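You operate a simulated robot arm through the tools that you are given. There is no shell and no other tool. Be economical: measure what you need, move in short steps, check, and stop when the job is done.

The job below is to be done with a simulated robot arm. You get a single attempt, and the scene is never put back.

TASK
Clamp the dusty disc, wipe it clean and move it to the grey tray.
Fine: Wipe with the grey pad and put it back. What is to be rubbed or washed off counts as gone when no trace of it is left.

Only the result counts: the job must be done as asked and must still hold three seconds after the hand-in. Knocking over, shifting, dropping, spilling or breaking anything else fails it.

THE ROBOT
A 7-joint arm with a fingered hand, fixed in place. Base frame: the origin is at the foot of the arm, x ahead of it, y to its left, z up; the work surface is at about z = 77. Readings come in cm, rad, newtons and seconds.
With the tool pointing down near the work surface it reaches from about 30 to 68 cm from the base axis. Its first joint turns from -1.204 to 3.002 rad. Payload 3.2 kg.
The TCP is the grasp point between the finger pads, 2.6 cm short of the fingertips. In the tool frame z runs along the fingers and y along their closing line. The gripper opens to 8.8 cm. The gripper's body begins 3 cm behind the TCP. The gripper is a hand of 5 fingers: y runs from the thumb to the fingers, the wrist lies at [-1.6, -10.8, -17.2] in the tool frame, and closing takes about 1.5 s.
Orientation is told as [roll, pitch, yaw] about the base's x, y, z axes, in that order, counted from this pose: with the fingers straight down and the wrist toward the robot, the tool's x, y and z point along [0, 1, 0], [1, 0, 0] and [0, 0, -1] of the base frame.

THE INTERFACE
- The arm moves only by the tool servo_tool. Its argument "increments" is text: rows parted by semicolons, each of 7 numbers parted by spaces: the opening, from 0 (shut) to 1 (fully open), then the shift along the tool's x, y, z in cm, then the turn, a rotation vector about the tool's x, y, z in rad. In form: fingers x y z ax ay az; .... A call has 1 to 20 rows; each row shifts and turns the commanded pose from where the row before left it, along the tool's axes as they then stand. Each row takes 0.2 s and may step no farther than 5 cm and 0.15 rad from the row before; otherwise, or with a gripper value out of range, the whole call is refused. A pose out of reach is approached as far as the arm can. The call stops where the force on the tool passes 60 N (or 10 N more than at its start, if that is more) or the arm is blocked; 0.2 s more then pass. Each finger travels about 7.2 cm/s and halts on what it meets, pressing with about 31 N; the grip force reading is that of the motor and also rises with nothing between the fingers. The clock runs only during rows and for 0.2 s after the last one: add rows that do not move to give the fingers time. The reply holds the time, the measured pose of the TCP, the force on the tool along the base axes, the opening and the grip force, in the units named above and with some noise, with the torque about the TCP (base axes, N m) and any sound that the robot's microphone picked up, and new pictures: "views" is both (left out), scene, wrist or none.
- Cameras (640 x 400 px; columns grow to the right, rows downward): "scene" is fixed at [39.9, -50.05, 138.88]; the picture's right is [0.99, -0.16, 0.00], its down [-0.08, -0.53, -0.85] and it looks along [0.13, 0.84, -0.53] (base axes); focal length 328 px, centre (320, 200). "wrist" rides on the gripper at [6.7, -9.8, -11.7] in the tool frame; the picture's right is [-0.71, 0.33, -0.62], its down [-0.65, -0.65, 0.39] and it looks along [-0.28, 0.68, 0.68] (tool axes); focal length 234 px, centre (320, 200). There is no depth. A picture from a camera that has moved, and an enlarged one, comes with that camera's place and axes in the base frame and with its lens.
- lift_body(by): slides the trunk up (or, below 0, down) by that many cm; the arm rides with it, the base frame stays. It gives what a move gives, with no picture.
- preshape(shape): the hand has 5 fingers and takes this shape, open, in about a second: jaw (thumb against the fingers, like two jaws); tri (thumb and two fingers); tip (a fingertip pinch); poke (one finger out to press); point (the index stretched); flat (the hand flat); cup (the hand cupped); fist (a fist). The gripper value then closes the fingers along that shape, each until it touches; the sizes above hold for jaw. It gives what a move gives, with no picture.
- inspect(camera, box): a new picture of the part [left, top, right, bottom] of that camera's present view, enlarged. No time passes.
- job_done(): hands the job in; it is judged then, once.

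Work in short steps. Places have to be worked out from the pictures, the camera data and where the tool is seen: move nearer, look again, correct. Check each grasp and each placing, and mend what went wrong. You have 120 turns and 200 pictures in all, those below and enlarged ones among them. Open the gripper and draw the arm clear of the work before you hand the job in, unless the task says otherwise; then end with one line.

The tools are called after ">>>" by a JSON object that holds its "name" and its "arguments". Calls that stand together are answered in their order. servo_tool: Moves the arm, as the interface text tells. Its arguments: {"type":"object","properties":{"increments":{"type":"string"},"views":{"type":"string","enum":["both","scene","wrist","none"]}},"required":["increments"]} The other tools are called the same way: lift_body (by) slides the trunk up or down; preshape (shape) gives the hand a shape; inspect (camera, box) takes an enlarged picture of a part of a camera's view; job_done () hands the job in.

At the start:

```text
time: 0.0
tool_pos: [42.56, 12.79, 116.4]
orientation: [0.001, 0.002, -0.002]
ft_force: [-0.5, 0.7, 0.5]
ft_torque: [0.0, 0.0, -0.02]
gripper_width: 8.77
finger_force: 0.0
shape: jaw
trunk travel left (down, up): [-77.5, 6.5]
```

scene: 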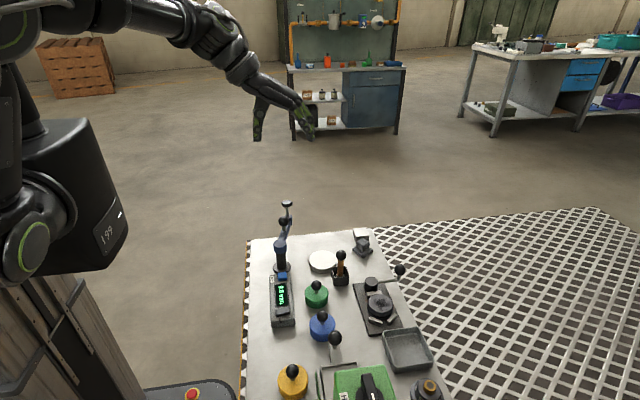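
wrist: 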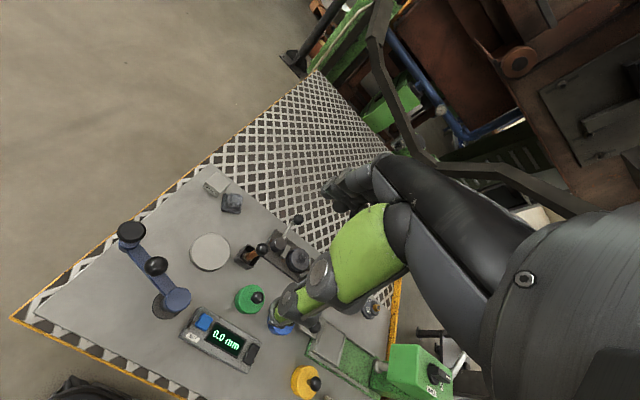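

I'll enlarge the work area to identify the objects first.

>>> {"name": "inspect", "arguments": {"camera": "scene", "box": [230, 190, 450, 300]}}

>>> {"name": "inspect", "arguments": {"camera": "scene", "box": [230, 280, 470, 400]}}

>>> {"name": "inspect", "arguments": {"camera": "wrist", "box": [100, 160, 420, 400]}}

```text
2.91 times, centred on (340, 245) of scene
camera zoom: at [39.9, -50.05, 138.88], right [0.99, -0.16, 0.0], down [-0.08, -0.53, -0.85], along [0.13, 0.84, -0.53], focal length 955 px, centre (262, 69)
```

zoom: 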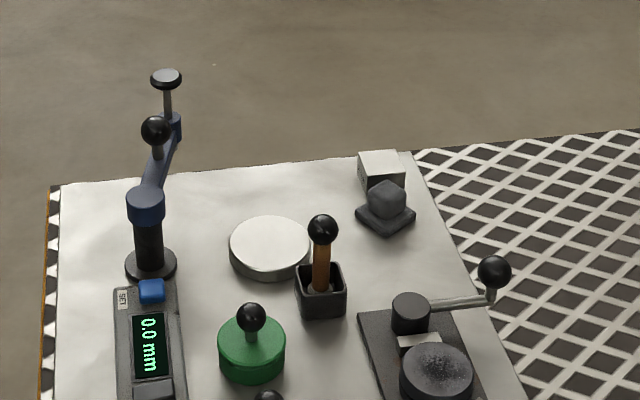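

```text
2.67 times, centred on (350, 340) of scene
camera zoom: at [39.9, -50.05, 138.88], right [0.99, -0.16, 0.0], down [-0.08, -0.53, -0.85], along [0.13, 0.84, -0.53], focal length 876 px, centre (240, -173)
```

zoom: 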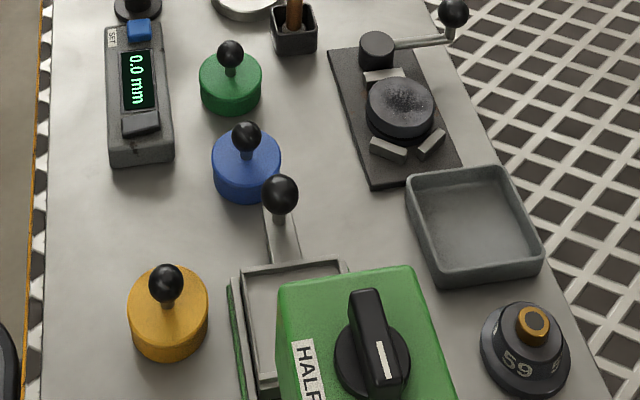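

```text
1.67 times, centred on (260, 280) of wrist
camera zoom: at [32.85, 19.47, 128.11], right [0.33, -0.71, 0.62], down [-0.65, -0.65, -0.39], along [0.68, -0.28, -0.68], focal length 390 px, centre (420, 67)
```

zoom: 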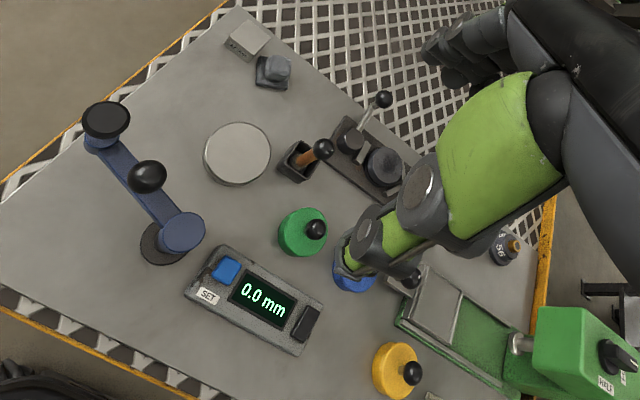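

The dusty disc sits in a three-jaw fixture (≈(59,-7.5)) with a crank lever, the grey pad with block grip ≈(61,13), tray ≈(63,-16). I'll move nearer for a better look, staying high.

>>> {"name": "servo_tool", "arguments": {"increments": "1 -1 1 4 0 0 0; 1 -1 1 4 0 0 0; 1 -1 1 3 0 0 0; 1 0 0 3 0 0 0; 1 0 0 0 0 0 0"}}

```text
time: 1.2
tool_pos: [45.76, 9.75, 102.49]
orientation: [0.002, -0.001, -0.002]
ft_force: [0.9, -0.8, -0.1]
ft_torque: [0.0, -0.01, -0.01]
gripper_width: 8.81
finger_force: 0.0
shape: jaw
trunk travel left (down, up): [-77.5, 6.5]
camera wrist: at [35.9, 16.45, 114.25], right [0.33, -0.71, 0.62], down [-0.65, -0.65, -0.39], along [0.68, -0.28, -0.68], focal length 234 px, centre (320, 200)
```

scene: 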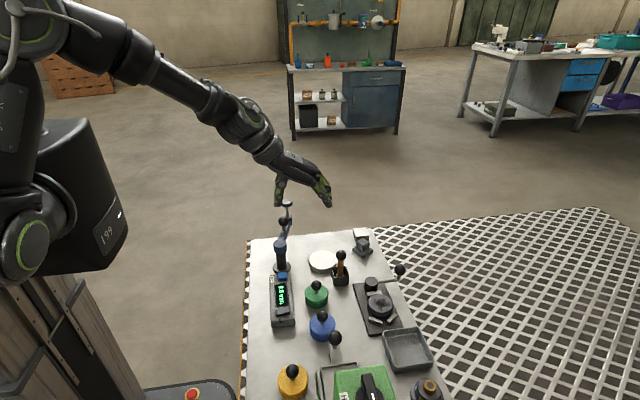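
wrist: 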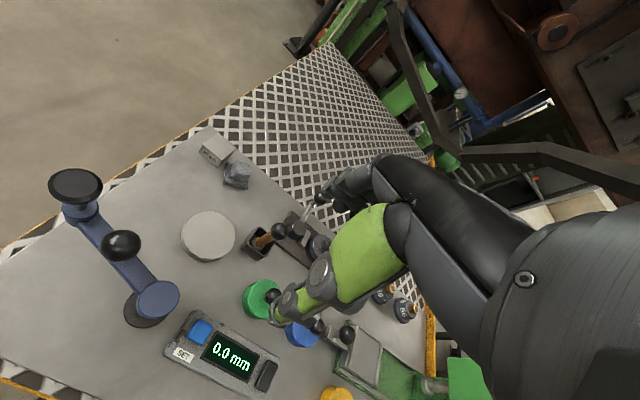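

>>> {"name": "inspect", "arguments": {"camera": "wrist", "box": [170, 120, 350, 270]}}

>>> {"name": "inspect", "arguments": {"camera": "scene", "box": [340, 255, 450, 345]}}

>>> {"name": "inspect", "arguments": {"camera": "scene", "box": [330, 220, 390, 270]}}

```text
2.67 times, centred on (260, 195) of wrist
camera zoom: at [35.9, 16.45, 114.25], right [0.33, -0.71, 0.62], down [-0.65, -0.65, -0.39], along [0.68, -0.28, -0.68], focal length 624 px, centre (480, 213)
```

zoom: 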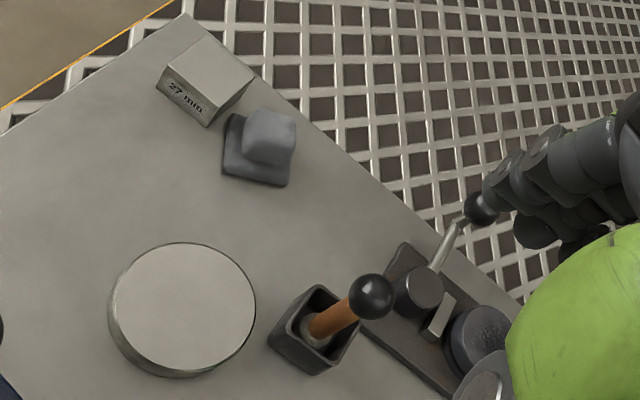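

```text
4.44 times, centred on (395, 300) of scene
camera zoom: at [39.9, -50.05, 138.88], right [0.99, -0.16, 0.0], down [-0.08, -0.53, -0.85], along [0.13, 0.84, -0.53], focal length 1459 px, centre (-13, -244)
```

zoom: 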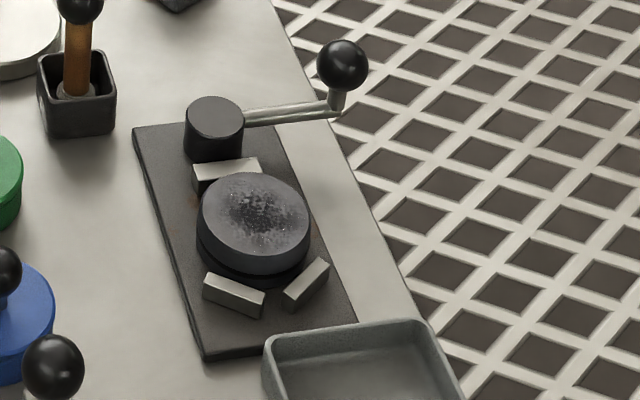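

```text
8.00 times, centred on (360, 245) of scene
camera zoom: at [39.9, -50.05, 138.88], right [0.99, -0.16, 0.0], down [-0.08, -0.53, -0.85], along [0.13, 0.84, -0.53], focal length 2627 px, centre (0, -160)
```

zoom: 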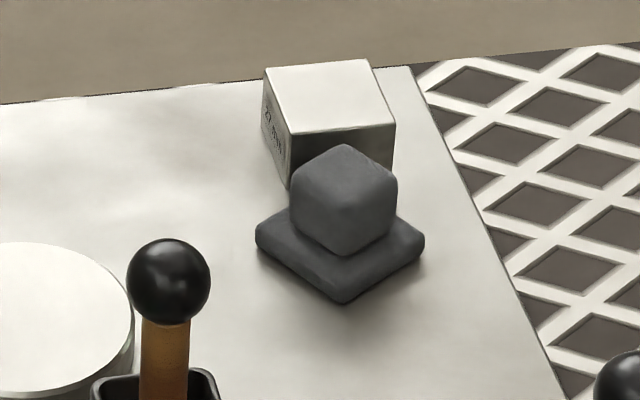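

>>> {"name": "inspect", "arguments": {"camera": "scene", "box": [230, 130, 350, 220]}}

>>> {"name": "preshape", "arguments": {"shape": "tip"}}

>>> {"name": "inspect", "arguments": {"camera": "scene", "box": [230, 130, 350, 220]}}

>>> {"name": "inspect", "arguments": {"camera": "wrist", "box": [0, 0, 640, 400]}}

```text
4.44 times, centred on (290, 175) of scene
camera zoom: at [39.9, -50.05, 138.88], right [0.99, -0.16, 0.0], down [-0.08, -0.53, -0.85], along [0.13, 0.84, -0.53], focal length 1459 px, centre (453, 311)
```

zoom: 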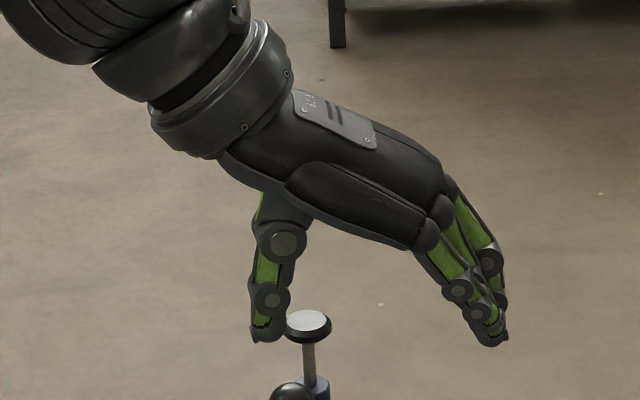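

```text
time: 2.1
tool_pos: [45.67, 9.86, 102.51]
orientation: [0.0, 0.0, -0.001]
ft_force: [-0.5, 0.4, 0.4]
ft_torque: [0.0, -0.01, 0.05]
gripper_width: 8.82
finger_force: 0.1
shape: tip
trunk travel left (down, up): [-77.5, 6.5]
```

```text
4.44 times, centred on (290, 175) of scene
camera zoom: at [39.9, -50.05, 138.88], right [0.99, -0.16, 0.0], down [-0.08, -0.53, -0.85], along [0.13, 0.84, -0.53], focal length 1459 px, centre (453, 311)
```

zoom: 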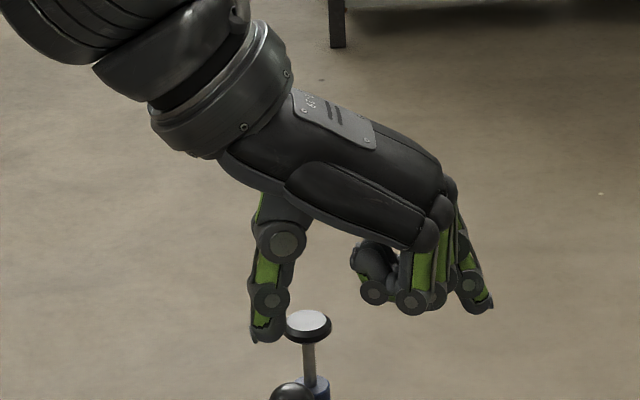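

```text
1.00 times, centred on (320, 200) of wrist (not enlarged: the box is as wide or as high as the picture)
camera zoom: at [35.89, 16.54, 114.18], right [0.33, -0.71, 0.62], down [-0.65, -0.65, -0.39], along [0.68, -0.28, -0.68], focal length 234 px, centre (320, 200)
```

zoom: 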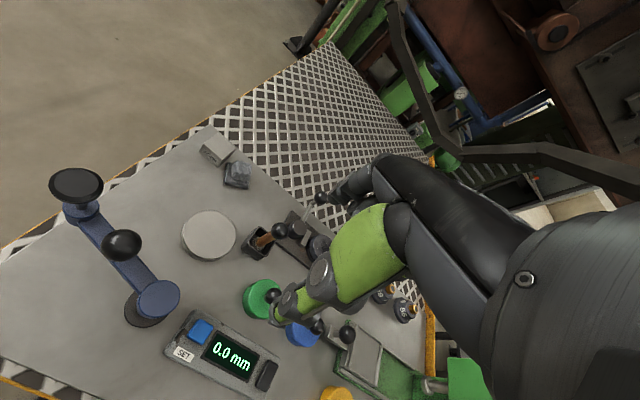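

The ball of the lever triangulates to about (67.5, 3.7, 83.3), its pivot (60.8, 4.1), disc ≈(61,-2.5). I'll close the pinch and approach the ball's −y side from above to try pushing it.

>>> {"name": "servo_tool", "arguments": {"increments": "0 -3 4 0 0 0 0; 0 -3 4 0 0 0 0; 0 -3 4 0 0 0 0; 0 0 4 2 0 0 0; 0 0 4 3 0 0 0; 0 0 1.3 4 0 0 0; 0 0 0 0 0 0 0; 0 0 0 0 0 0 0"}}

>>> {"name": "inspect", "arguments": {"camera": "scene", "box": [340, 205, 450, 295]}}

```text
time: 3.9
tool_pos: [66.87, 0.74, 93.27]
orientation: [0.001, 0.0, -0.003]
ft_force: [-0.2, -0.3, -0.4]
ft_torque: [0.03, -0.01, 0.03]
gripper_width: 0.03
finger_force: 30.6
shape: tip
trunk travel left (down, up): [-77.5, 6.5]
camera wrist: at [57.11, 7.49, 105.05], right [0.33, -0.71, 0.62], down [-0.65, -0.65, -0.39], along [0.68, -0.28, -0.68], focal length 234 px, centre (320, 200)
```

scene: 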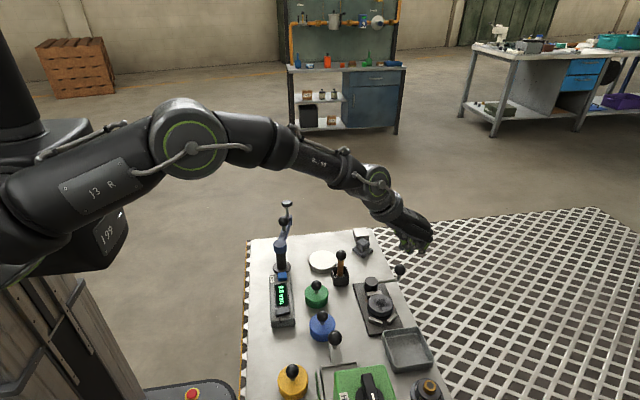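
wrist: 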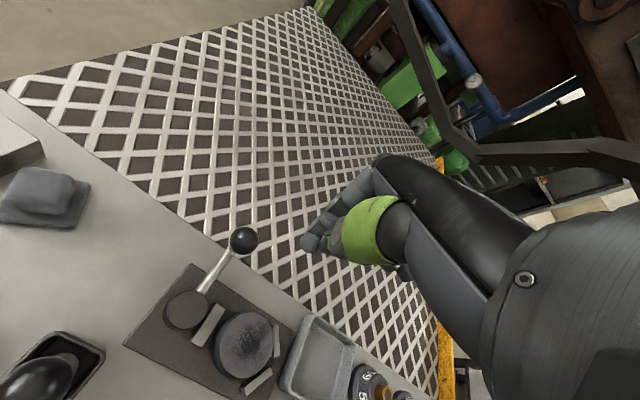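

```text
4.44 times, centred on (395, 250) of scene
camera zoom: at [39.9, -50.05, 138.88], right [0.99, -0.16, 0.0], down [-0.08, -0.53, -0.85], along [0.13, 0.84, -0.53], focal length 1459 px, centre (-13, -22)
```

zoom: 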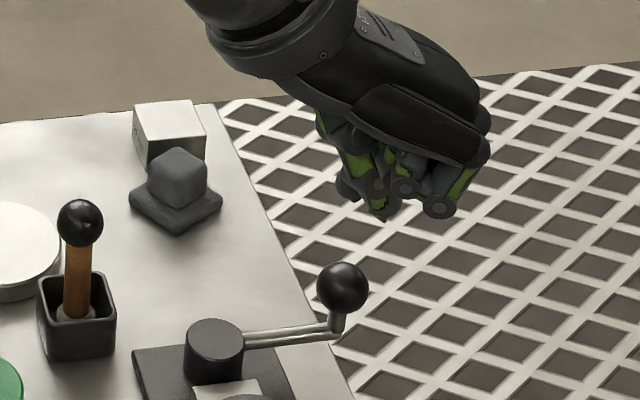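

>>> {"name": "inspect", "arguments": {"camera": "wrist", "box": [100, 190, 380, 400]}}

```text
1.90 times, centred on (240, 295) of wrist
camera zoom: at [57.11, 7.49, 105.05], right [0.33, -0.71, 0.62], down [-0.65, -0.65, -0.39], along [0.68, -0.28, -0.68], focal length 446 px, centre (472, 19)
```

zoom: 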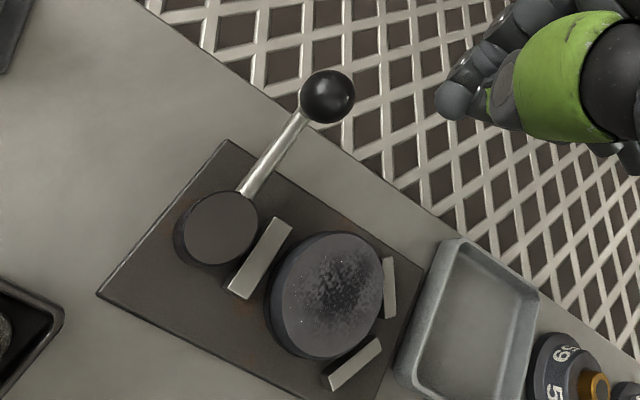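

Everything agrees: ball (67.6,3.7,83.4), pivot (60.9,3.9), disc (61,-2.7). Since a clockwise swing would put the crank over the disc, I try counter‑clockwise (+y): descend beside the ball and push gently.

>>> {"name": "servo_tool", "arguments": {"increments": "0 -0.7 0.5 3 0 0 0; 0 0 0 3 0 0 0; 0 0 0 2.5 0 0 0; 0 0 0 0 0 0 0; 0 0.7 0 0 0 0 0; 0 0.7 0 0 0 0 0; 0 0.7 0 0 0 0 0"}}

>>> {"name": "inspect", "arguments": {"camera": "scene", "box": [340, 245, 450, 335]}}

>>> {"name": "inspect", "arguments": {"camera": "wrist", "box": [100, 190, 380, 400]}}

```text
time: 5.5
tool_pos: [67.37, 2.08, 84.88]
orientation: [0.001, 0.0, -0.001]
ft_force: [-0.9, -1.2, 0.8]
ft_torque: [-0.05, -0.02, -0.01]
gripper_width: 0.0
finger_force: 30.7
shape: tip
trunk travel left (down, up): [-77.5, 6.5]
camera wrist: at [57.58, 8.8, 96.63], right [0.33, -0.71, 0.62], down [-0.66, -0.65, -0.39], along [0.68, -0.28, -0.68], focal length 234 px, centre (320, 200)
```

scene: 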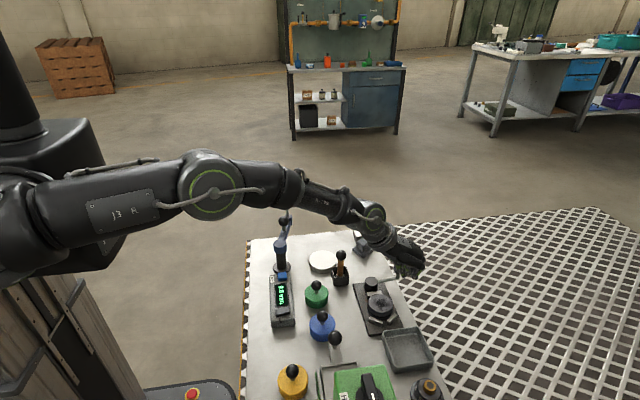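
wrist: 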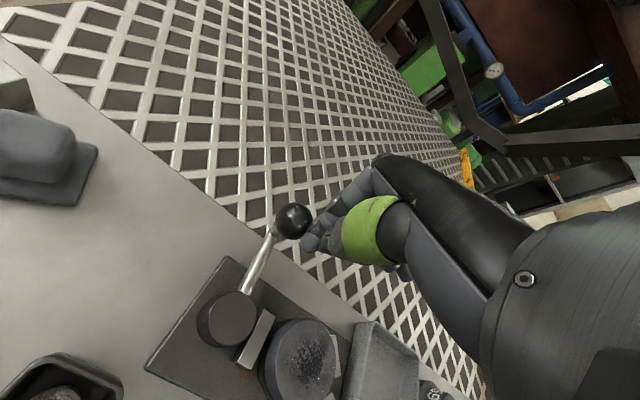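

```text
4.44 times, centred on (395, 290) of scene
camera zoom: at [39.9, -50.05, 138.88], right [0.99, -0.16, 0.0], down [-0.08, -0.53, -0.85], along [0.13, 0.84, -0.53], focal length 1459 px, centre (-13, -200)
```

zoom: 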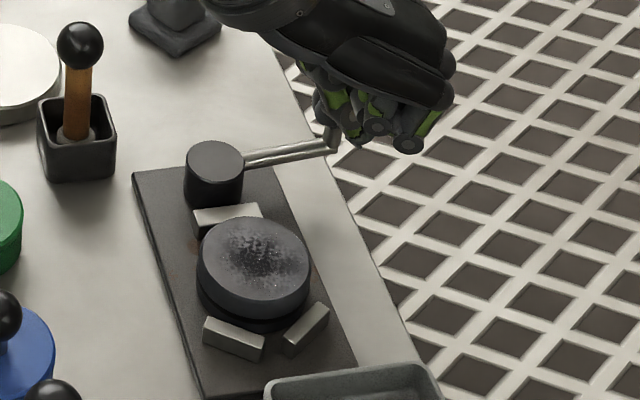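

```text
1.90 times, centred on (240, 295) of wrist
camera zoom: at [57.58, 8.8, 96.63], right [0.33, -0.71, 0.62], down [-0.66, -0.65, -0.39], along [0.68, -0.28, -0.68], focal length 446 px, centre (472, 19)
```

zoom: 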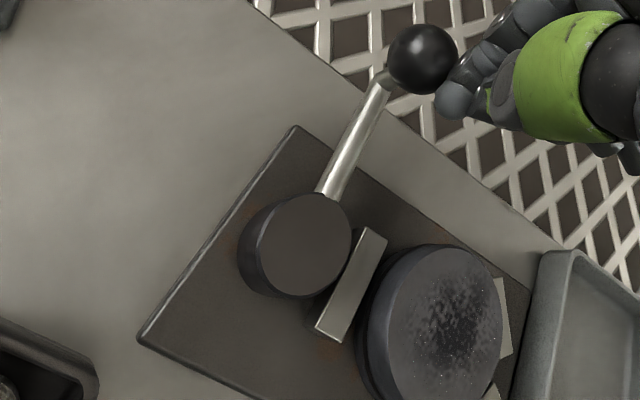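

>>> {"name": "servo_tool", "arguments": {"increments": "0 0.67 0.2 0 0 0 -0.1; 0 0.67 0.2 0 0 0 -0.1; 0 0.67 0.2 0 0 0 -0.1; 0 0.67 0.2 0 0 0 -0.1; 0 0 0 0 0 0 0"}}

>>> {"name": "inspect", "arguments": {"camera": "scene", "box": [340, 245, 450, 335]}}

>>> {"name": "inspect", "arguments": {"camera": "wrist", "box": [100, 190, 380, 400]}}

```text
time: 6.7
tool_pos: [67.78, 4.84, 84.89]
orientation: [0.0, -0.001, 0.399]
ft_force: [-0.2, 0.5, 1.0]
ft_torque: [0.02, 0.05, -0.01]
gripper_width: 0.01
finger_force: 30.8
shape: tip
trunk travel left (down, up): [-77.5, 6.5]
camera wrist: at [56.2, 7.28, 96.63], right [0.58, -0.52, 0.62], down [-0.35, -0.85, -0.39], along [0.74, 0.01, -0.68], focal length 234 px, centre (320, 200)
```

scene: 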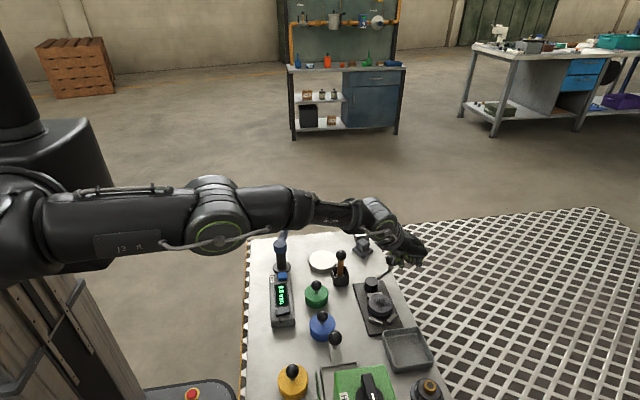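
wrist: 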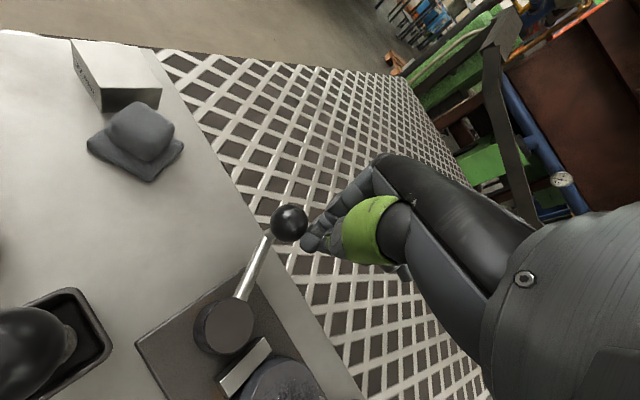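

```text
4.44 times, centred on (395, 290) of scene
camera zoom: at [39.9, -50.05, 138.88], right [0.99, -0.16, 0.0], down [-0.08, -0.53, -0.85], along [0.13, 0.84, -0.53], focal length 1459 px, centre (-13, -200)
```

zoom: 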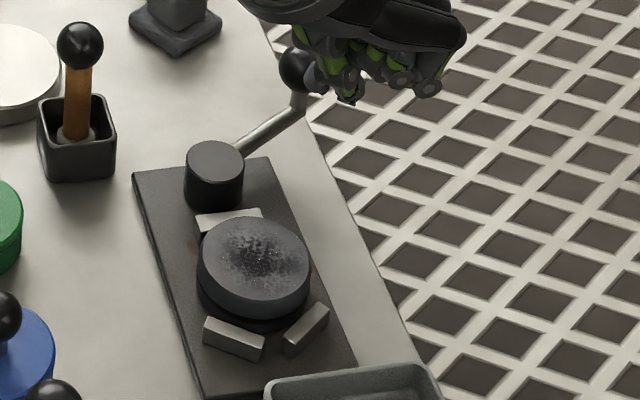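

```text
1.90 times, centred on (240, 295) of wrist
camera zoom: at [56.2, 7.28, 96.63], right [0.58, -0.52, 0.62], down [-0.35, -0.85, -0.39], along [0.74, 0.01, -0.68], focal length 446 px, centre (472, 19)
```

zoom: 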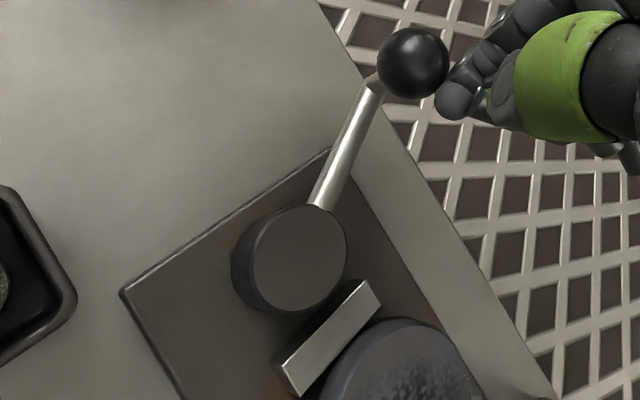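

The lever swings freely and the jaw seems to creep toward the disc. Continue along the arc.

>>> {"name": "servo_tool", "arguments": {"increments": "0 0.67 0.2 0 0 0 -0.1; 0 0.67 0.2 0 0 0 -0.1; 0 0.67 0.2 0 0 0 -0.1; 0 0.67 0.2 0 0 0 -0.1; 0 0 0 0 0 0 0", "views": "none"}}

>>> {"name": "inspect", "arguments": {"camera": "scene", "box": [340, 245, 450, 335]}}

>>> {"name": "inspect", "arguments": {"camera": "wrist", "box": [100, 190, 380, 400]}}

```text
time: 7.9
tool_pos: [65.36, 7.57, 85.55]
orientation: [0.0, 0.001, 0.802]
ft_force: [0.5, 0.1, 0.8]
ft_torque: [0.02, -0.04, 0.02]
gripper_width: 0.0
finger_force: 30.9
shape: tip
out of reach, approached as far as the arm can: row 2, 3, 4
trunk travel left (down, up): [-77.5, 6.5]
```

```text
4.44 times, centred on (395, 290) of scene
camera zoom: at [39.9, -50.05, 138.88], right [0.99, -0.16, 0.0], down [-0.08, -0.53, -0.85], along [0.13, 0.84, -0.53], focal length 1459 px, centre (-13, -200)
```

zoom: 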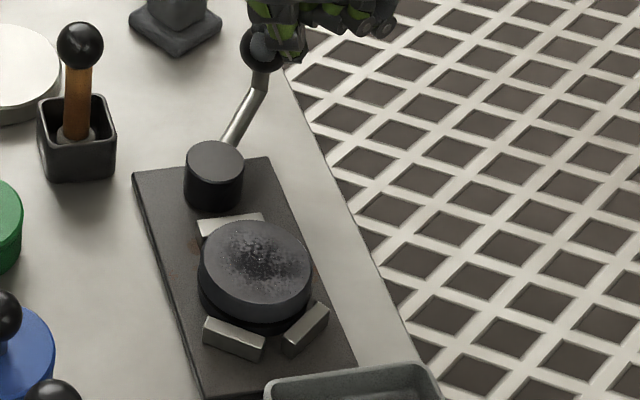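

```text
1.90 times, centred on (240, 295) of wrist
camera zoom: at [53.85, 5.18, 97.24], right [0.74, -0.26, 0.62], down [0.01, -0.92, -0.39], along [0.67, 0.29, -0.68], focal length 446 px, centre (472, 19)
```

zoom: 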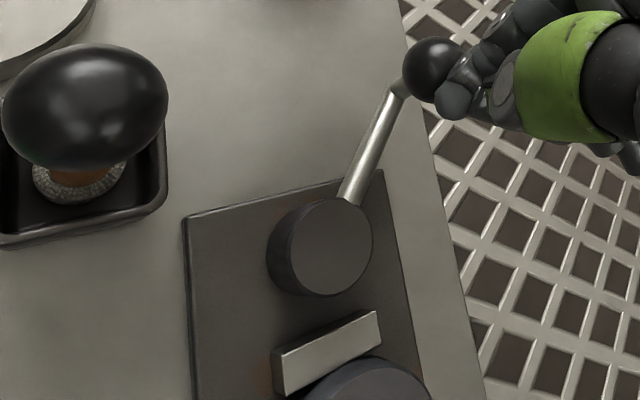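

Lever at ~50° and the jaw now pushes the disc toward the fixed jaws; the arm is at its reach limit, so I turn the yaw back and push inward along the arc.

>>> {"name": "servo_tool", "arguments": {"increments": "0 0.7 -0.3 0 0 0 0.05; 0 0.7 -0.3 0 0 0 0.05; 0 0.6 -0.2 0 0 0 0.05; 0 0 0 0 0 0 0", "views": "none"}}

>>> {"name": "inspect", "arguments": {"camera": "scene", "box": [340, 245, 450, 335]}}

>>> {"name": "inspect", "arguments": {"camera": "wrist", "box": [100, 190, 380, 400]}}

```text
time: 8.9
tool_pos: [63.48, 8.3, 85.44]
orientation: [0.0, 0.0, 0.648]
ft_force: [-0.3, -0.3, -0.4]
ft_torque: [-0.03, 0.0, 0.01]
gripper_width: 0.0
finger_force: 31.5
shape: tip
trunk travel left (down, up): [-77.5, 6.5]
```

```text
4.44 times, centred on (395, 290) of scene
camera zoom: at [39.9, -50.05, 138.88], right [0.99, -0.16, 0.0], down [-0.08, -0.53, -0.85], along [0.13, 0.84, -0.53], focal length 1459 px, centre (-13, -200)
```

zoom: 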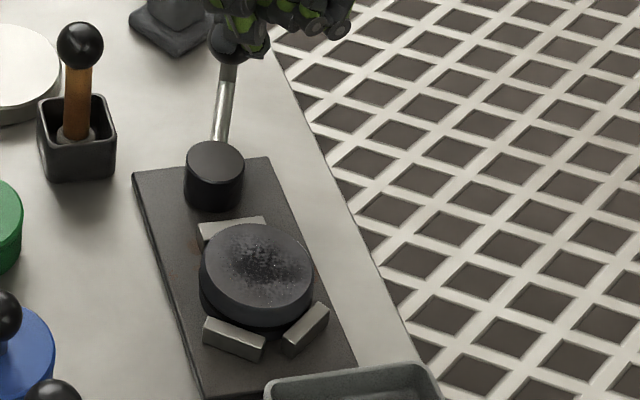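

```text
1.90 times, centred on (240, 295) of wrist
camera zoom: at [51.73, 7.8, 97.24], right [0.69, -0.36, 0.62], down [-0.13, -0.91, -0.39], along [0.71, 0.19, -0.68], focal length 446 px, centre (472, 19)
```

zoom: 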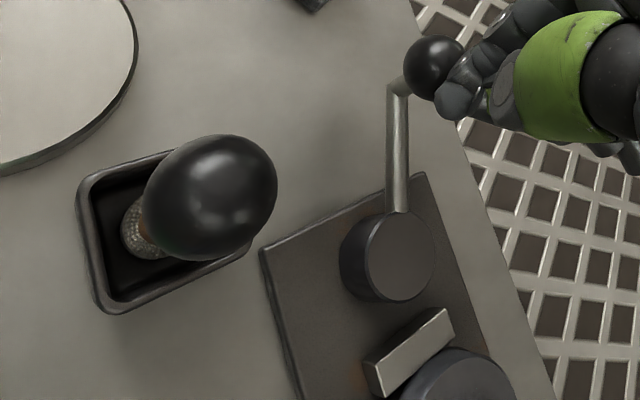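

>>> {"name": "servo_tool", "arguments": {"increments": "0 0.74 0.18 0.2 0 0 0; 0 0.62 -0.16 0.2 0 0 0; 0 0.54 -0.22 0 0 0 0; 0 0 0 0 0 0 0", "views": "none"}}

>>> {"name": "inspect", "arguments": {"camera": "scene", "box": [340, 245, 450, 335]}}

>>> {"name": "inspect", "arguments": {"camera": "wrist", "box": [100, 190, 380, 400]}}

```text
time: 9.9
tool_pos: [62.43, 9.47, 85.24]
orientation: [-0.004, -0.006, 0.648]
ft_force: [5.8, -14.4, 8.2]
ft_torque: [-0.2, -0.15, -0.1]
gripper_width: 0.03
finger_force: 31.5
shape: tip
trunk travel left (down, up): [-77.5, 6.5]
```

```text
4.44 times, centred on (395, 290) of scene
camera zoom: at [39.9, -50.05, 138.88], right [0.99, -0.16, 0.0], down [-0.08, -0.53, -0.85], along [0.13, 0.84, -0.53], focal length 1459 px, centre (-13, -200)
```

zoom: 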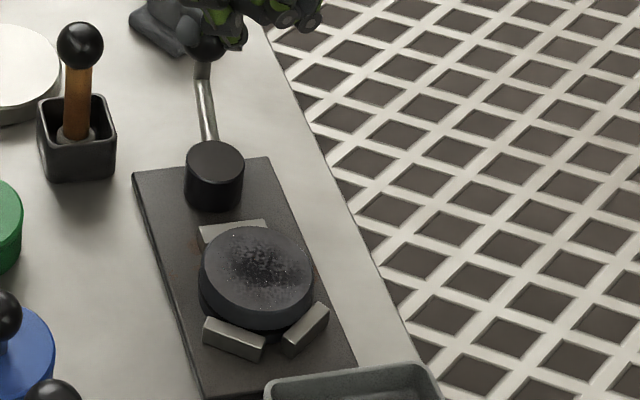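

```text
1.90 times, centred on (240, 295) of wrist
camera zoom: at [50.5, 8.86, 96.9], right [0.69, -0.37, 0.63], down [-0.13, -0.91, -0.39], along [0.71, 0.19, -0.67], focal length 446 px, centre (472, 19)
```

zoom: 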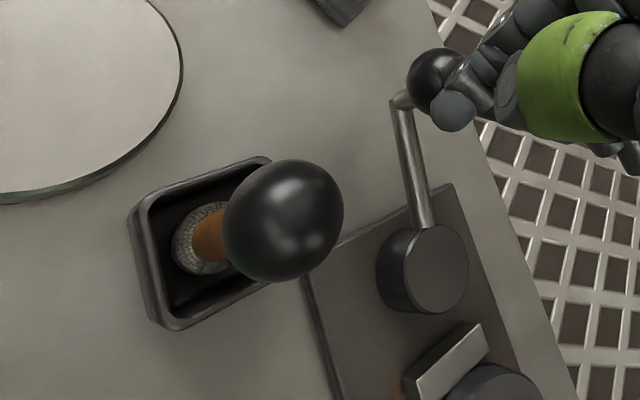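

The push is now largely radial (14 N), at θ≈84°. I'll reposition around the ball to the +x side and push in −x.

>>> {"name": "servo_tool", "arguments": {"increments": "0 -0.78 0.54 0 0 0 0; 0 0.68 0.76 0 0 0 0; 0 0.5 -0.5 0 0 0 0; 0 0.36 -0.48 0 0 0 0; 0 0.33 -0.51 0 0 0 0; 0 0 0 0 0 0 0", "views": "none"}}

>>> {"name": "inspect", "arguments": {"camera": "scene", "box": [340, 245, 450, 335]}}

>>> {"name": "inspect", "arguments": {"camera": "wrist", "box": [100, 190, 380, 400]}}

```text
time: 11.3
tool_pos: [61.34, 11.07, 85.51]
orientation: [-0.003, -0.007, 0.651]
ft_force: [7.7, 14.3, 20.1]
ft_torque: [0.18, -0.3, 0.12]
gripper_width: 0.02
finger_force: 30.8
shape: tip
trunk travel left (down, up): [-77.5, 6.5]
```

```text
4.44 times, centred on (395, 290) of scene
camera zoom: at [39.9, -50.05, 138.88], right [0.99, -0.16, 0.0], down [-0.08, -0.53, -0.85], along [0.13, 0.84, -0.53], focal length 1459 px, centre (-13, -200)
```

zoom: 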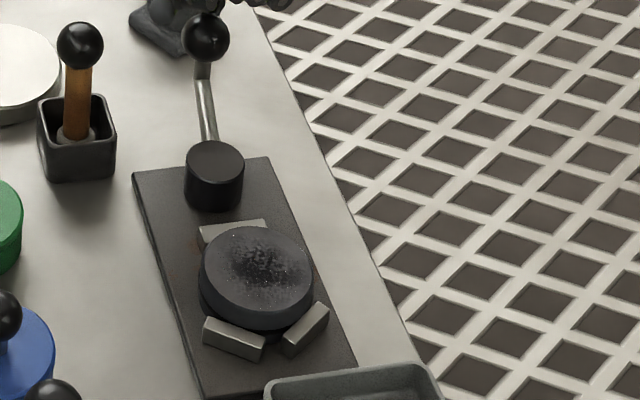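

```text
1.90 times, centred on (240, 295) of wrist
camera zoom: at [49.45, 10.44, 97.13], right [0.69, -0.36, 0.63], down [-0.12, -0.91, -0.39], along [0.72, 0.19, -0.67], focal length 446 px, centre (472, 19)
```

zoom: 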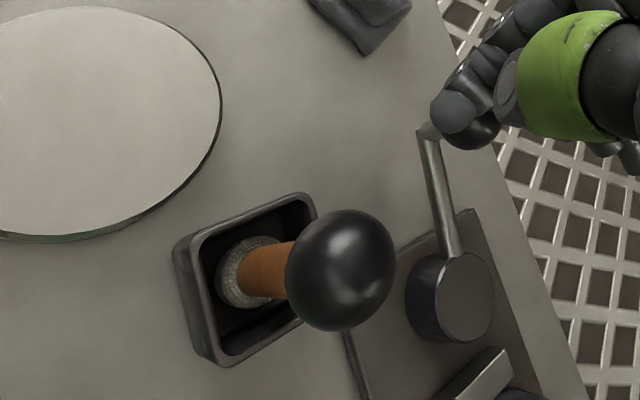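

The lever no longer moves (stop reached at ≈90°). Lift off and check the clamp.

>>> {"name": "servo_tool", "arguments": {"increments": "0 0.4 0.3 -1 0 0 0; 0 0 0 -4 0 0 0; 0 0 0 -4 0 0 0.1; 0 0 -3 -2 0 0 0.15; 0 0 -3 0 0 0 0.15; 0 0 0 0 0 0 0.15; 0 0 0 0 0 0 0.1"}}

>>> {"name": "inspect", "arguments": {"camera": "scene", "box": [345, 265, 425, 330]}}

>>> {"name": "inspect", "arguments": {"camera": "wrist", "box": [100, 190, 380, 400]}}

```text
time: 12.8
tool_pos: [53.97, 6.77, 90.28]
orientation: [0.04, 0.138, 0.061]
ft_force: [-0.4, 0.4, 0.3]
ft_torque: [-0.01, 0.0, 0.0]
gripper_width: 0.0
finger_force: 31.2
shape: tip
trunk travel left (down, up): [-77.5, 6.5]
stopped in row 7: the arm was blocked; the commanded pose is now the measured one
camera wrist: at [45.55, 12.55, 103.36], right [0.45, -0.71, 0.54], down [-0.66, -0.67, -0.32], along [0.59, -0.22, -0.77], focal length 234 px, centre (320, 200)
```

scene: 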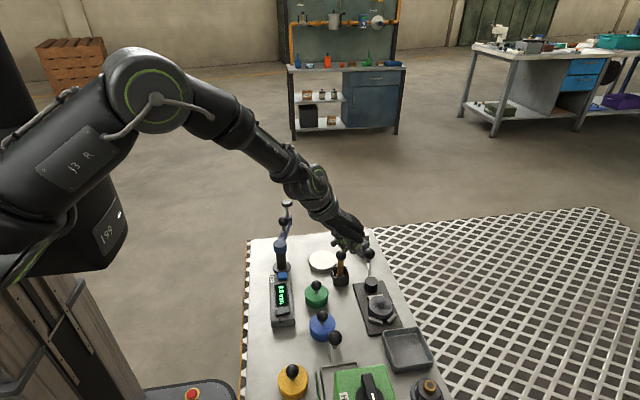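
wrist: 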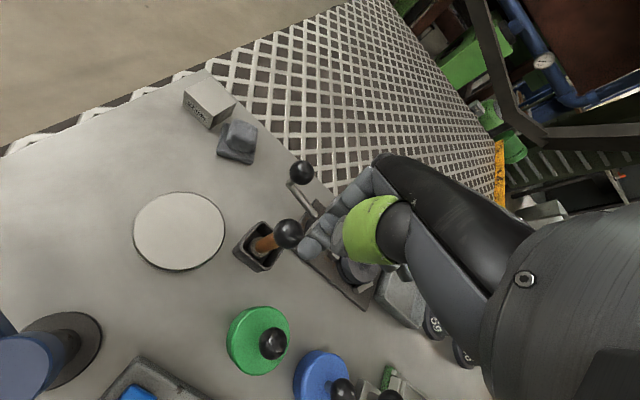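

```text
6.15 times, centred on (385, 298) of scene
camera zoom: at [39.9, -50.05, 138.88], right [0.99, -0.16, 0.0], down [-0.08, -0.53, -0.85], along [0.13, 0.84, -0.53], focal length 2020 px, centre (-80, -400)
```

zoom: 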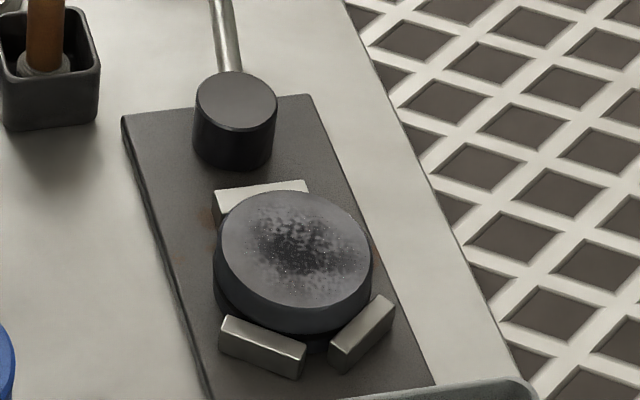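

```text
1.90 times, centred on (240, 295) of wrist
camera zoom: at [45.55, 12.55, 103.36], right [0.45, -0.71, 0.54], down [-0.66, -0.67, -0.32], along [0.59, -0.22, -0.77], focal length 446 px, centre (472, 19)
```

zoom: 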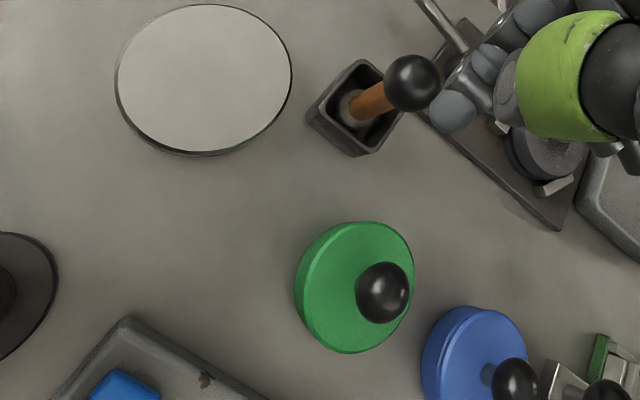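

The arm got blocked (odd tilt, not touching anything per force), brush looks still in place. Raise first, then level the hand.

>>> {"name": "servo_tool", "arguments": {"increments": "0 0 0 -2 0 0 0; 0 0 0 -3 0 0 0; 0 0 0 -3 0 0 0; 0 0 0 0 0 0 0"}}

>>> {"name": "inspect", "arguments": {"camera": "scene", "box": [320, 230, 400, 295]}}

```text
time: 13.8
tool_pos: [54.95, 6.77, 98.0]
orientation: [0.033, 0.135, 0.067]
ft_force: [0.6, 0.5, -0.3]
ft_torque: [0.02, 0.02, -0.01]
gripper_width: 0.0
finger_force: 31.0
shape: tip
trunk travel left (down, up): [-77.5, 6.5]
camera wrist: at [46.5, 12.55, 111.17], right [0.46, -0.7, 0.55], down [-0.66, -0.68, -0.32], along [0.6, -0.22, -0.77], focal length 234 px, centre (320, 200)
```

scene: 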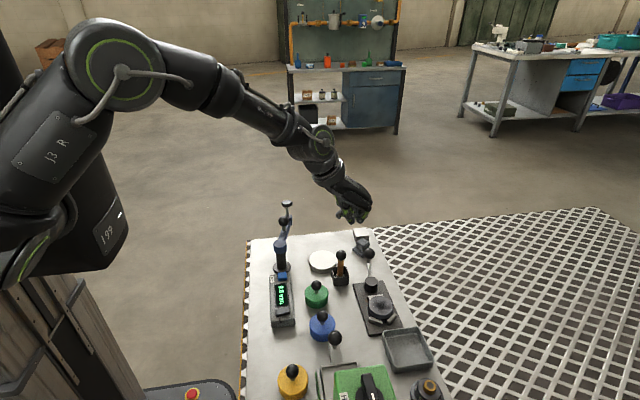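
wrist: 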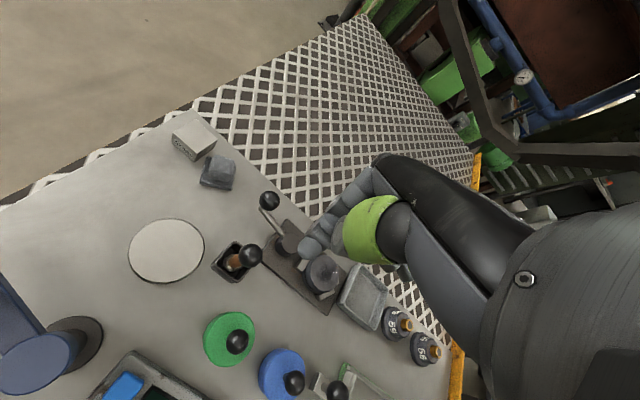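

```text
6.15 times, centred on (360, 262) of scene
camera zoom: at [39.9, -50.05, 138.88], right [0.99, -0.16, 0.0], down [-0.08, -0.53, -0.85], along [0.13, 0.84, -0.53], focal length 2020 px, centre (74, -185)
```

zoom: 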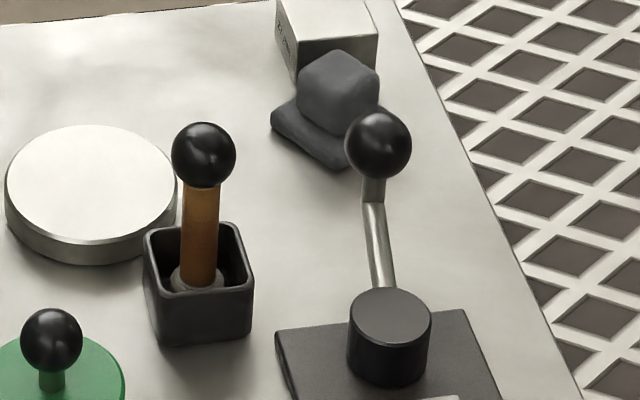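

>>> {"name": "inspect", "arguments": {"camera": "wrist", "box": [250, 180, 390, 320]}}

```text
2.86 times, centred on (320, 250) of wrist
camera zoom: at [46.5, 12.55, 111.17], right [0.46, -0.7, 0.55], down [-0.66, -0.68, -0.32], along [0.6, -0.22, -0.77], focal length 669 px, centre (320, 57)
```

zoom: 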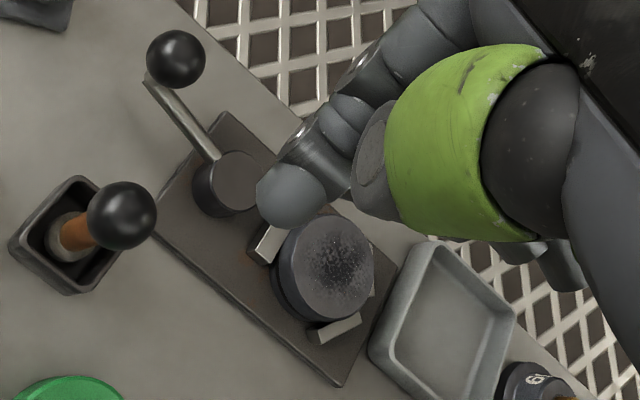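

The disc looks trapped between all three jaws, but I'll give the lever one firm push in −x from its +x side to make sure it's at its stop. First level the hand and go above that point.

>>> {"name": "servo_tool", "arguments": {"increments": "0 1.3 3 0 -0.068 -0.017 0.033; 0 1.3 3 0 -0.068 -0.017 0.033; 0 1.3 3 0 0 0 0; 0 0 0 3 0 0 0; 0 0 0 3 0 0 0; 0 0 0 0 0 0 0"}}

```text
time: 15.2
tool_pos: [63.98, 10.89, 91.54]
orientation: [-0.004, -0.002, -0.002]
ft_force: [-0.2, 1.0, 0.3]
ft_torque: [0.03, -0.01, -0.01]
gripper_width: 0.01
finger_force: 30.7
shape: tip
trunk travel left (down, up): [-77.5, 6.5]
camera wrist: at [54.12, 17.69, 103.21], right [0.33, -0.7, 0.63], down [-0.65, -0.65, -0.39], along [0.68, -0.28, -0.68], focal length 234 px, centre (320, 200)
```

scene: 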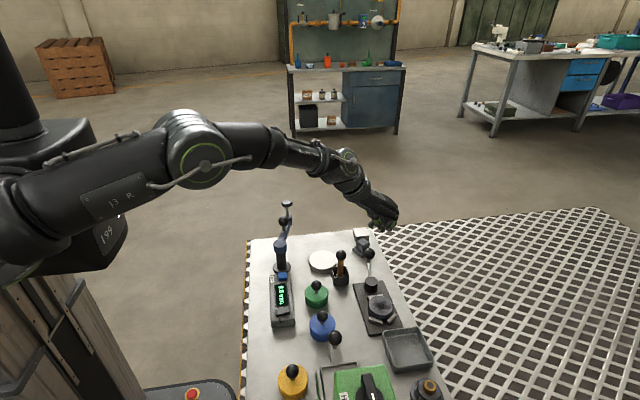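
wrist: 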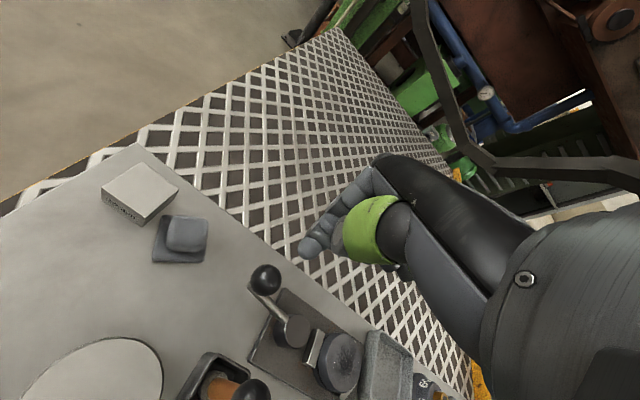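

>>> {"name": "servo_tool", "arguments": {"increments": "0 -0.2 1.3 0 0 0 0; 0 0 0 3.5 0 0 0; 0 0 0 3.5 0 0 0; 0 0 -0.5 0 0 0 0; 0 0 -0.5 0 0 0 0; 0 0 -0.5 0 0 0 0; 0 0 0 0 0 0 0"}}

>>> {"name": "inspect", "arguments": {"camera": "wrist", "box": [160, 180, 440, 400]}}

```text
time: 16.8
tool_pos: [64.29, 11.02, 84.92]
orientation: [0.001, -0.01, -0.001]
ft_force: [28.1, 10.6, 13.5]
ft_torque: [0.19, -0.26, -0.2]
gripper_width: 0.01
finger_force: 30.9
shape: tip
trunk travel left (down, up): [-77.5, 6.5]
camera wrist: at [54.43, 17.7, 96.47], right [0.32, -0.71, 0.63], down [-0.65, -0.65, -0.4], along [0.69, -0.28, -0.67], focal length 234 px, centre (320, 200)
```

scene: 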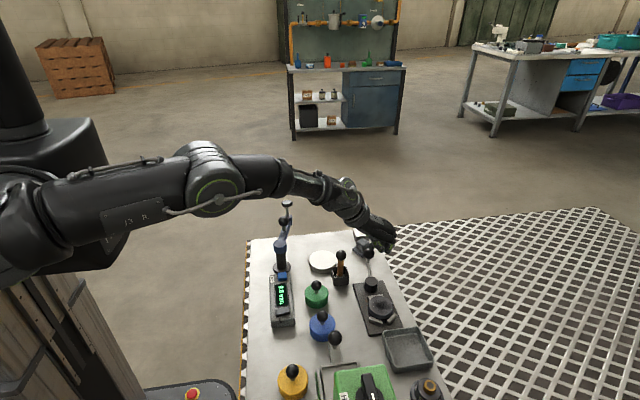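
wrist: 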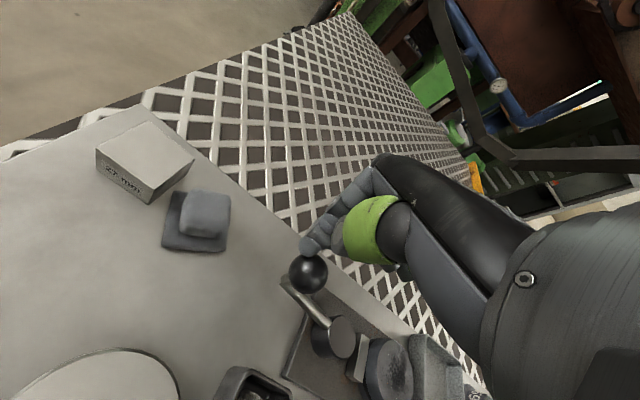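

```text
1.82 times, centred on (300, 290) of wrist
camera zoom: at [54.43, 17.7, 96.47], right [0.32, -0.71, 0.63], down [-0.65, -0.65, -0.4], along [0.69, -0.28, -0.67], focal length 426 px, centre (356, 36)
```

zoom: 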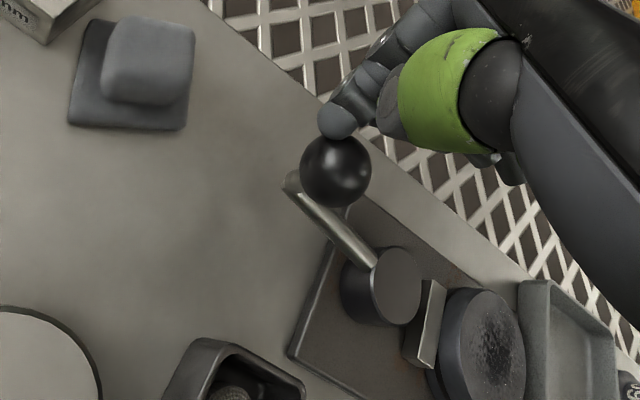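

The lever resists 28 N without moving, so the disc is clamped. Lift, then take the "tri" shape and go over the pad with yaw ≈ −0.96 (fingers on the side away from the cube).

>>> {"name": "servo_tool", "arguments": {"increments": "0 0 0.6 -0.5 0 0 0; 0 0 0 -4 0 0 0; 0 0 0 -4 0 0 0; 0 0 0 -4 0 0 0; 0 0 0 0 0 0 0", "views": "none"}}

>>> {"name": "preshape", "arguments": {"shape": "tri"}}

>>> {"name": "servo_tool", "arguments": {"increments": "1 1 0 0 0 0 0.14; 1 1 0 0 0 0 0.14; 1 1 0 0 0 0 0.14; 1 1 0 0 0 0 0.14; 1 0 0 0 0 0 0.14; 1 0 0 0 0 0 0.14; 1 0 0 0 0 0 0.12; 1 0 0 0 0 0 0"}}

```text
time: 18.0
tool_pos: [64.41, 10.75, 97.04]
orientation: [-0.005, 0.004, -0.001]
ft_force: [-0.9, -0.8, -0.1]
ft_torque: [-0.01, -0.03, 0.01]
gripper_width: 0.0
finger_force: 30.7
shape: tip
trunk travel left (down, up): [-77.5, 6.5]
```

```text
time: 18.9
tool_pos: [64.24, 10.75, 96.93]
orientation: [-0.006, 0.001, -0.003]
ft_force: [-1.2, -0.1, -0.5]
ft_torque: [0.01, -0.02, 0.01]
gripper_width: 8.79
finger_force: 0.2
shape: tri
trunk travel left (down, up): [-77.5, 6.5]
```

```text
time: 20.7
tool_pos: [63.17, 6.32, 97.88]
orientation: [-0.002, -0.009, -0.777]
ft_force: [-0.4, 0.6, 0.2]
ft_torque: [0.0, -0.01, 0.0]
gripper_width: 8.79
finger_force: 0.1
shape: tri
out of reach, approached as far as the arm can: row 2, 3, 4, 6, 7
trunk travel left (down, up): [-77.5, 6.5]
camera wrist: at [60.93, 18.04, 109.45], right [-0.26, -0.73, 0.63], down [-0.92, -0.01, -0.39], along [0.29, -0.68, -0.67], focal length 234 px, centre (320, 200)
```

scene: 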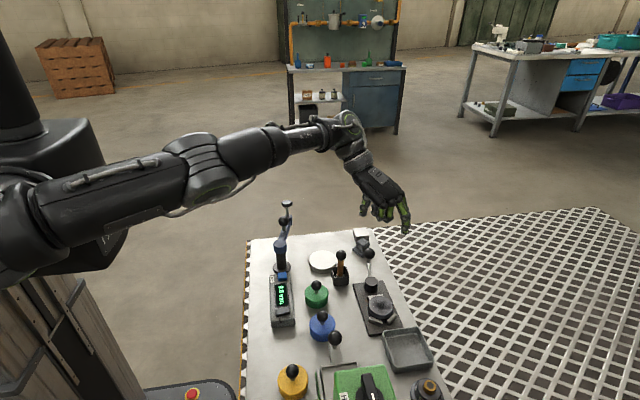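
wrist: 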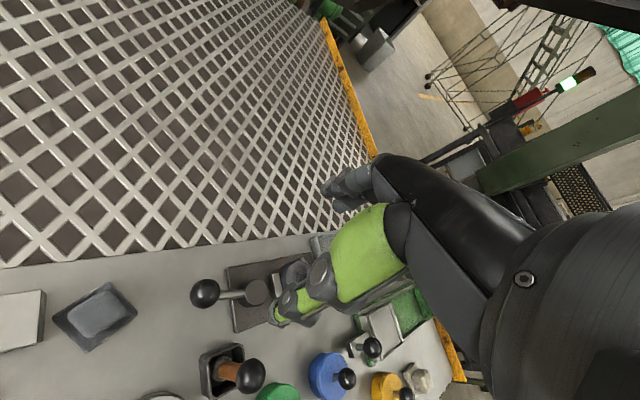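

>>> {"name": "servo_tool", "arguments": {"increments": "0.7 1.78 -2.46 0 0 0 0; 0.7 1.78 -2.46 1 0 0 0; 0.7 1.78 -2.46 2 0 0 0; 0.7 1.78 -2.46 2 0 0 0; 0.7 0 0 0 0 0 0.1; 0.7 0 0 0 0 0 0.08; 0.7 0 0 0 0 0 0"}}

```text
time: 22.3
tool_pos: [63.41, 4.71, 98.73]
orientation: [-0.004, -0.014, -0.852]
ft_force: [0.0, 0.3, -0.5]
ft_torque: [-0.02, 0.0, -0.02]
gripper_width: 6.19
finger_force: 0.1
shape: tri
out of reach, approached as far as the arm can: row 1, 2, 3, 4, 5, 6
trunk travel left (down, up): [-77.5, 6.5]
camera wrist: at [62.04, 16.48, 110.25], right [-0.32, -0.71, 0.63], down [-0.92, 0.06, -0.39], along [0.24, -0.7, -0.67], focal length 234 px, centre (320, 200)
```

scene: 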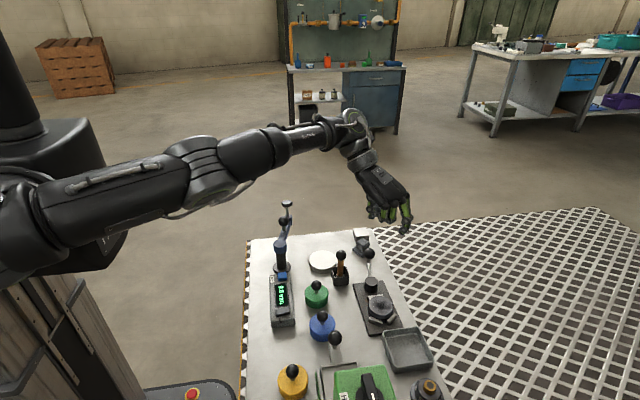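
wrist: 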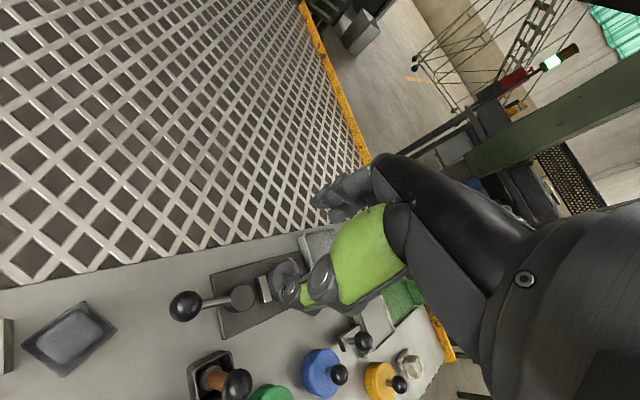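

The wrist can't yaw that far negative. I'll use yaw ≈ +0.61 instead (aligned with the pad's other sides): rotate back, and move above the pad to look.

>>> {"name": "servo_tool", "arguments": {"increments": "0.7 0 -0.5 0 0 0 -0.14; 0.7 0 -0.5 0 0 0 -0.14; 0.7 0 0 0 0 0 -0.14; 0.7 0 0 0 0 0 -0.14; 0.7 0 0 0 0 0 -0.14; 0.7 0 0 0 0 0 -0.15; 0.7 0 0 0 0 0 0", "views": "none"}}

>>> {"name": "preshape", "arguments": {"shape": "tip"}}

```text
time: 23.9
tool_pos: [62.71, 5.22, 98.62]
orientation: [-0.009, -0.005, -0.001]
ft_force: [-0.7, -0.4, 0.3]
ft_torque: [0.02, -0.02, 0.01]
gripper_width: 6.19
finger_force: 0.1
shape: tri
trunk travel left (down, up): [-77.5, 6.5]
```

```text
time: 24.8
tool_pos: [62.82, 5.21, 98.74]
orientation: [-0.009, -0.006, -0.002]
ft_force: [0.2, -0.1, 0.3]
ft_torque: [0.02, 0.01, -0.02]
gripper_width: 8.78
finger_force: 0.1
shape: tip
trunk travel left (down, up): [-77.5, 6.5]
```

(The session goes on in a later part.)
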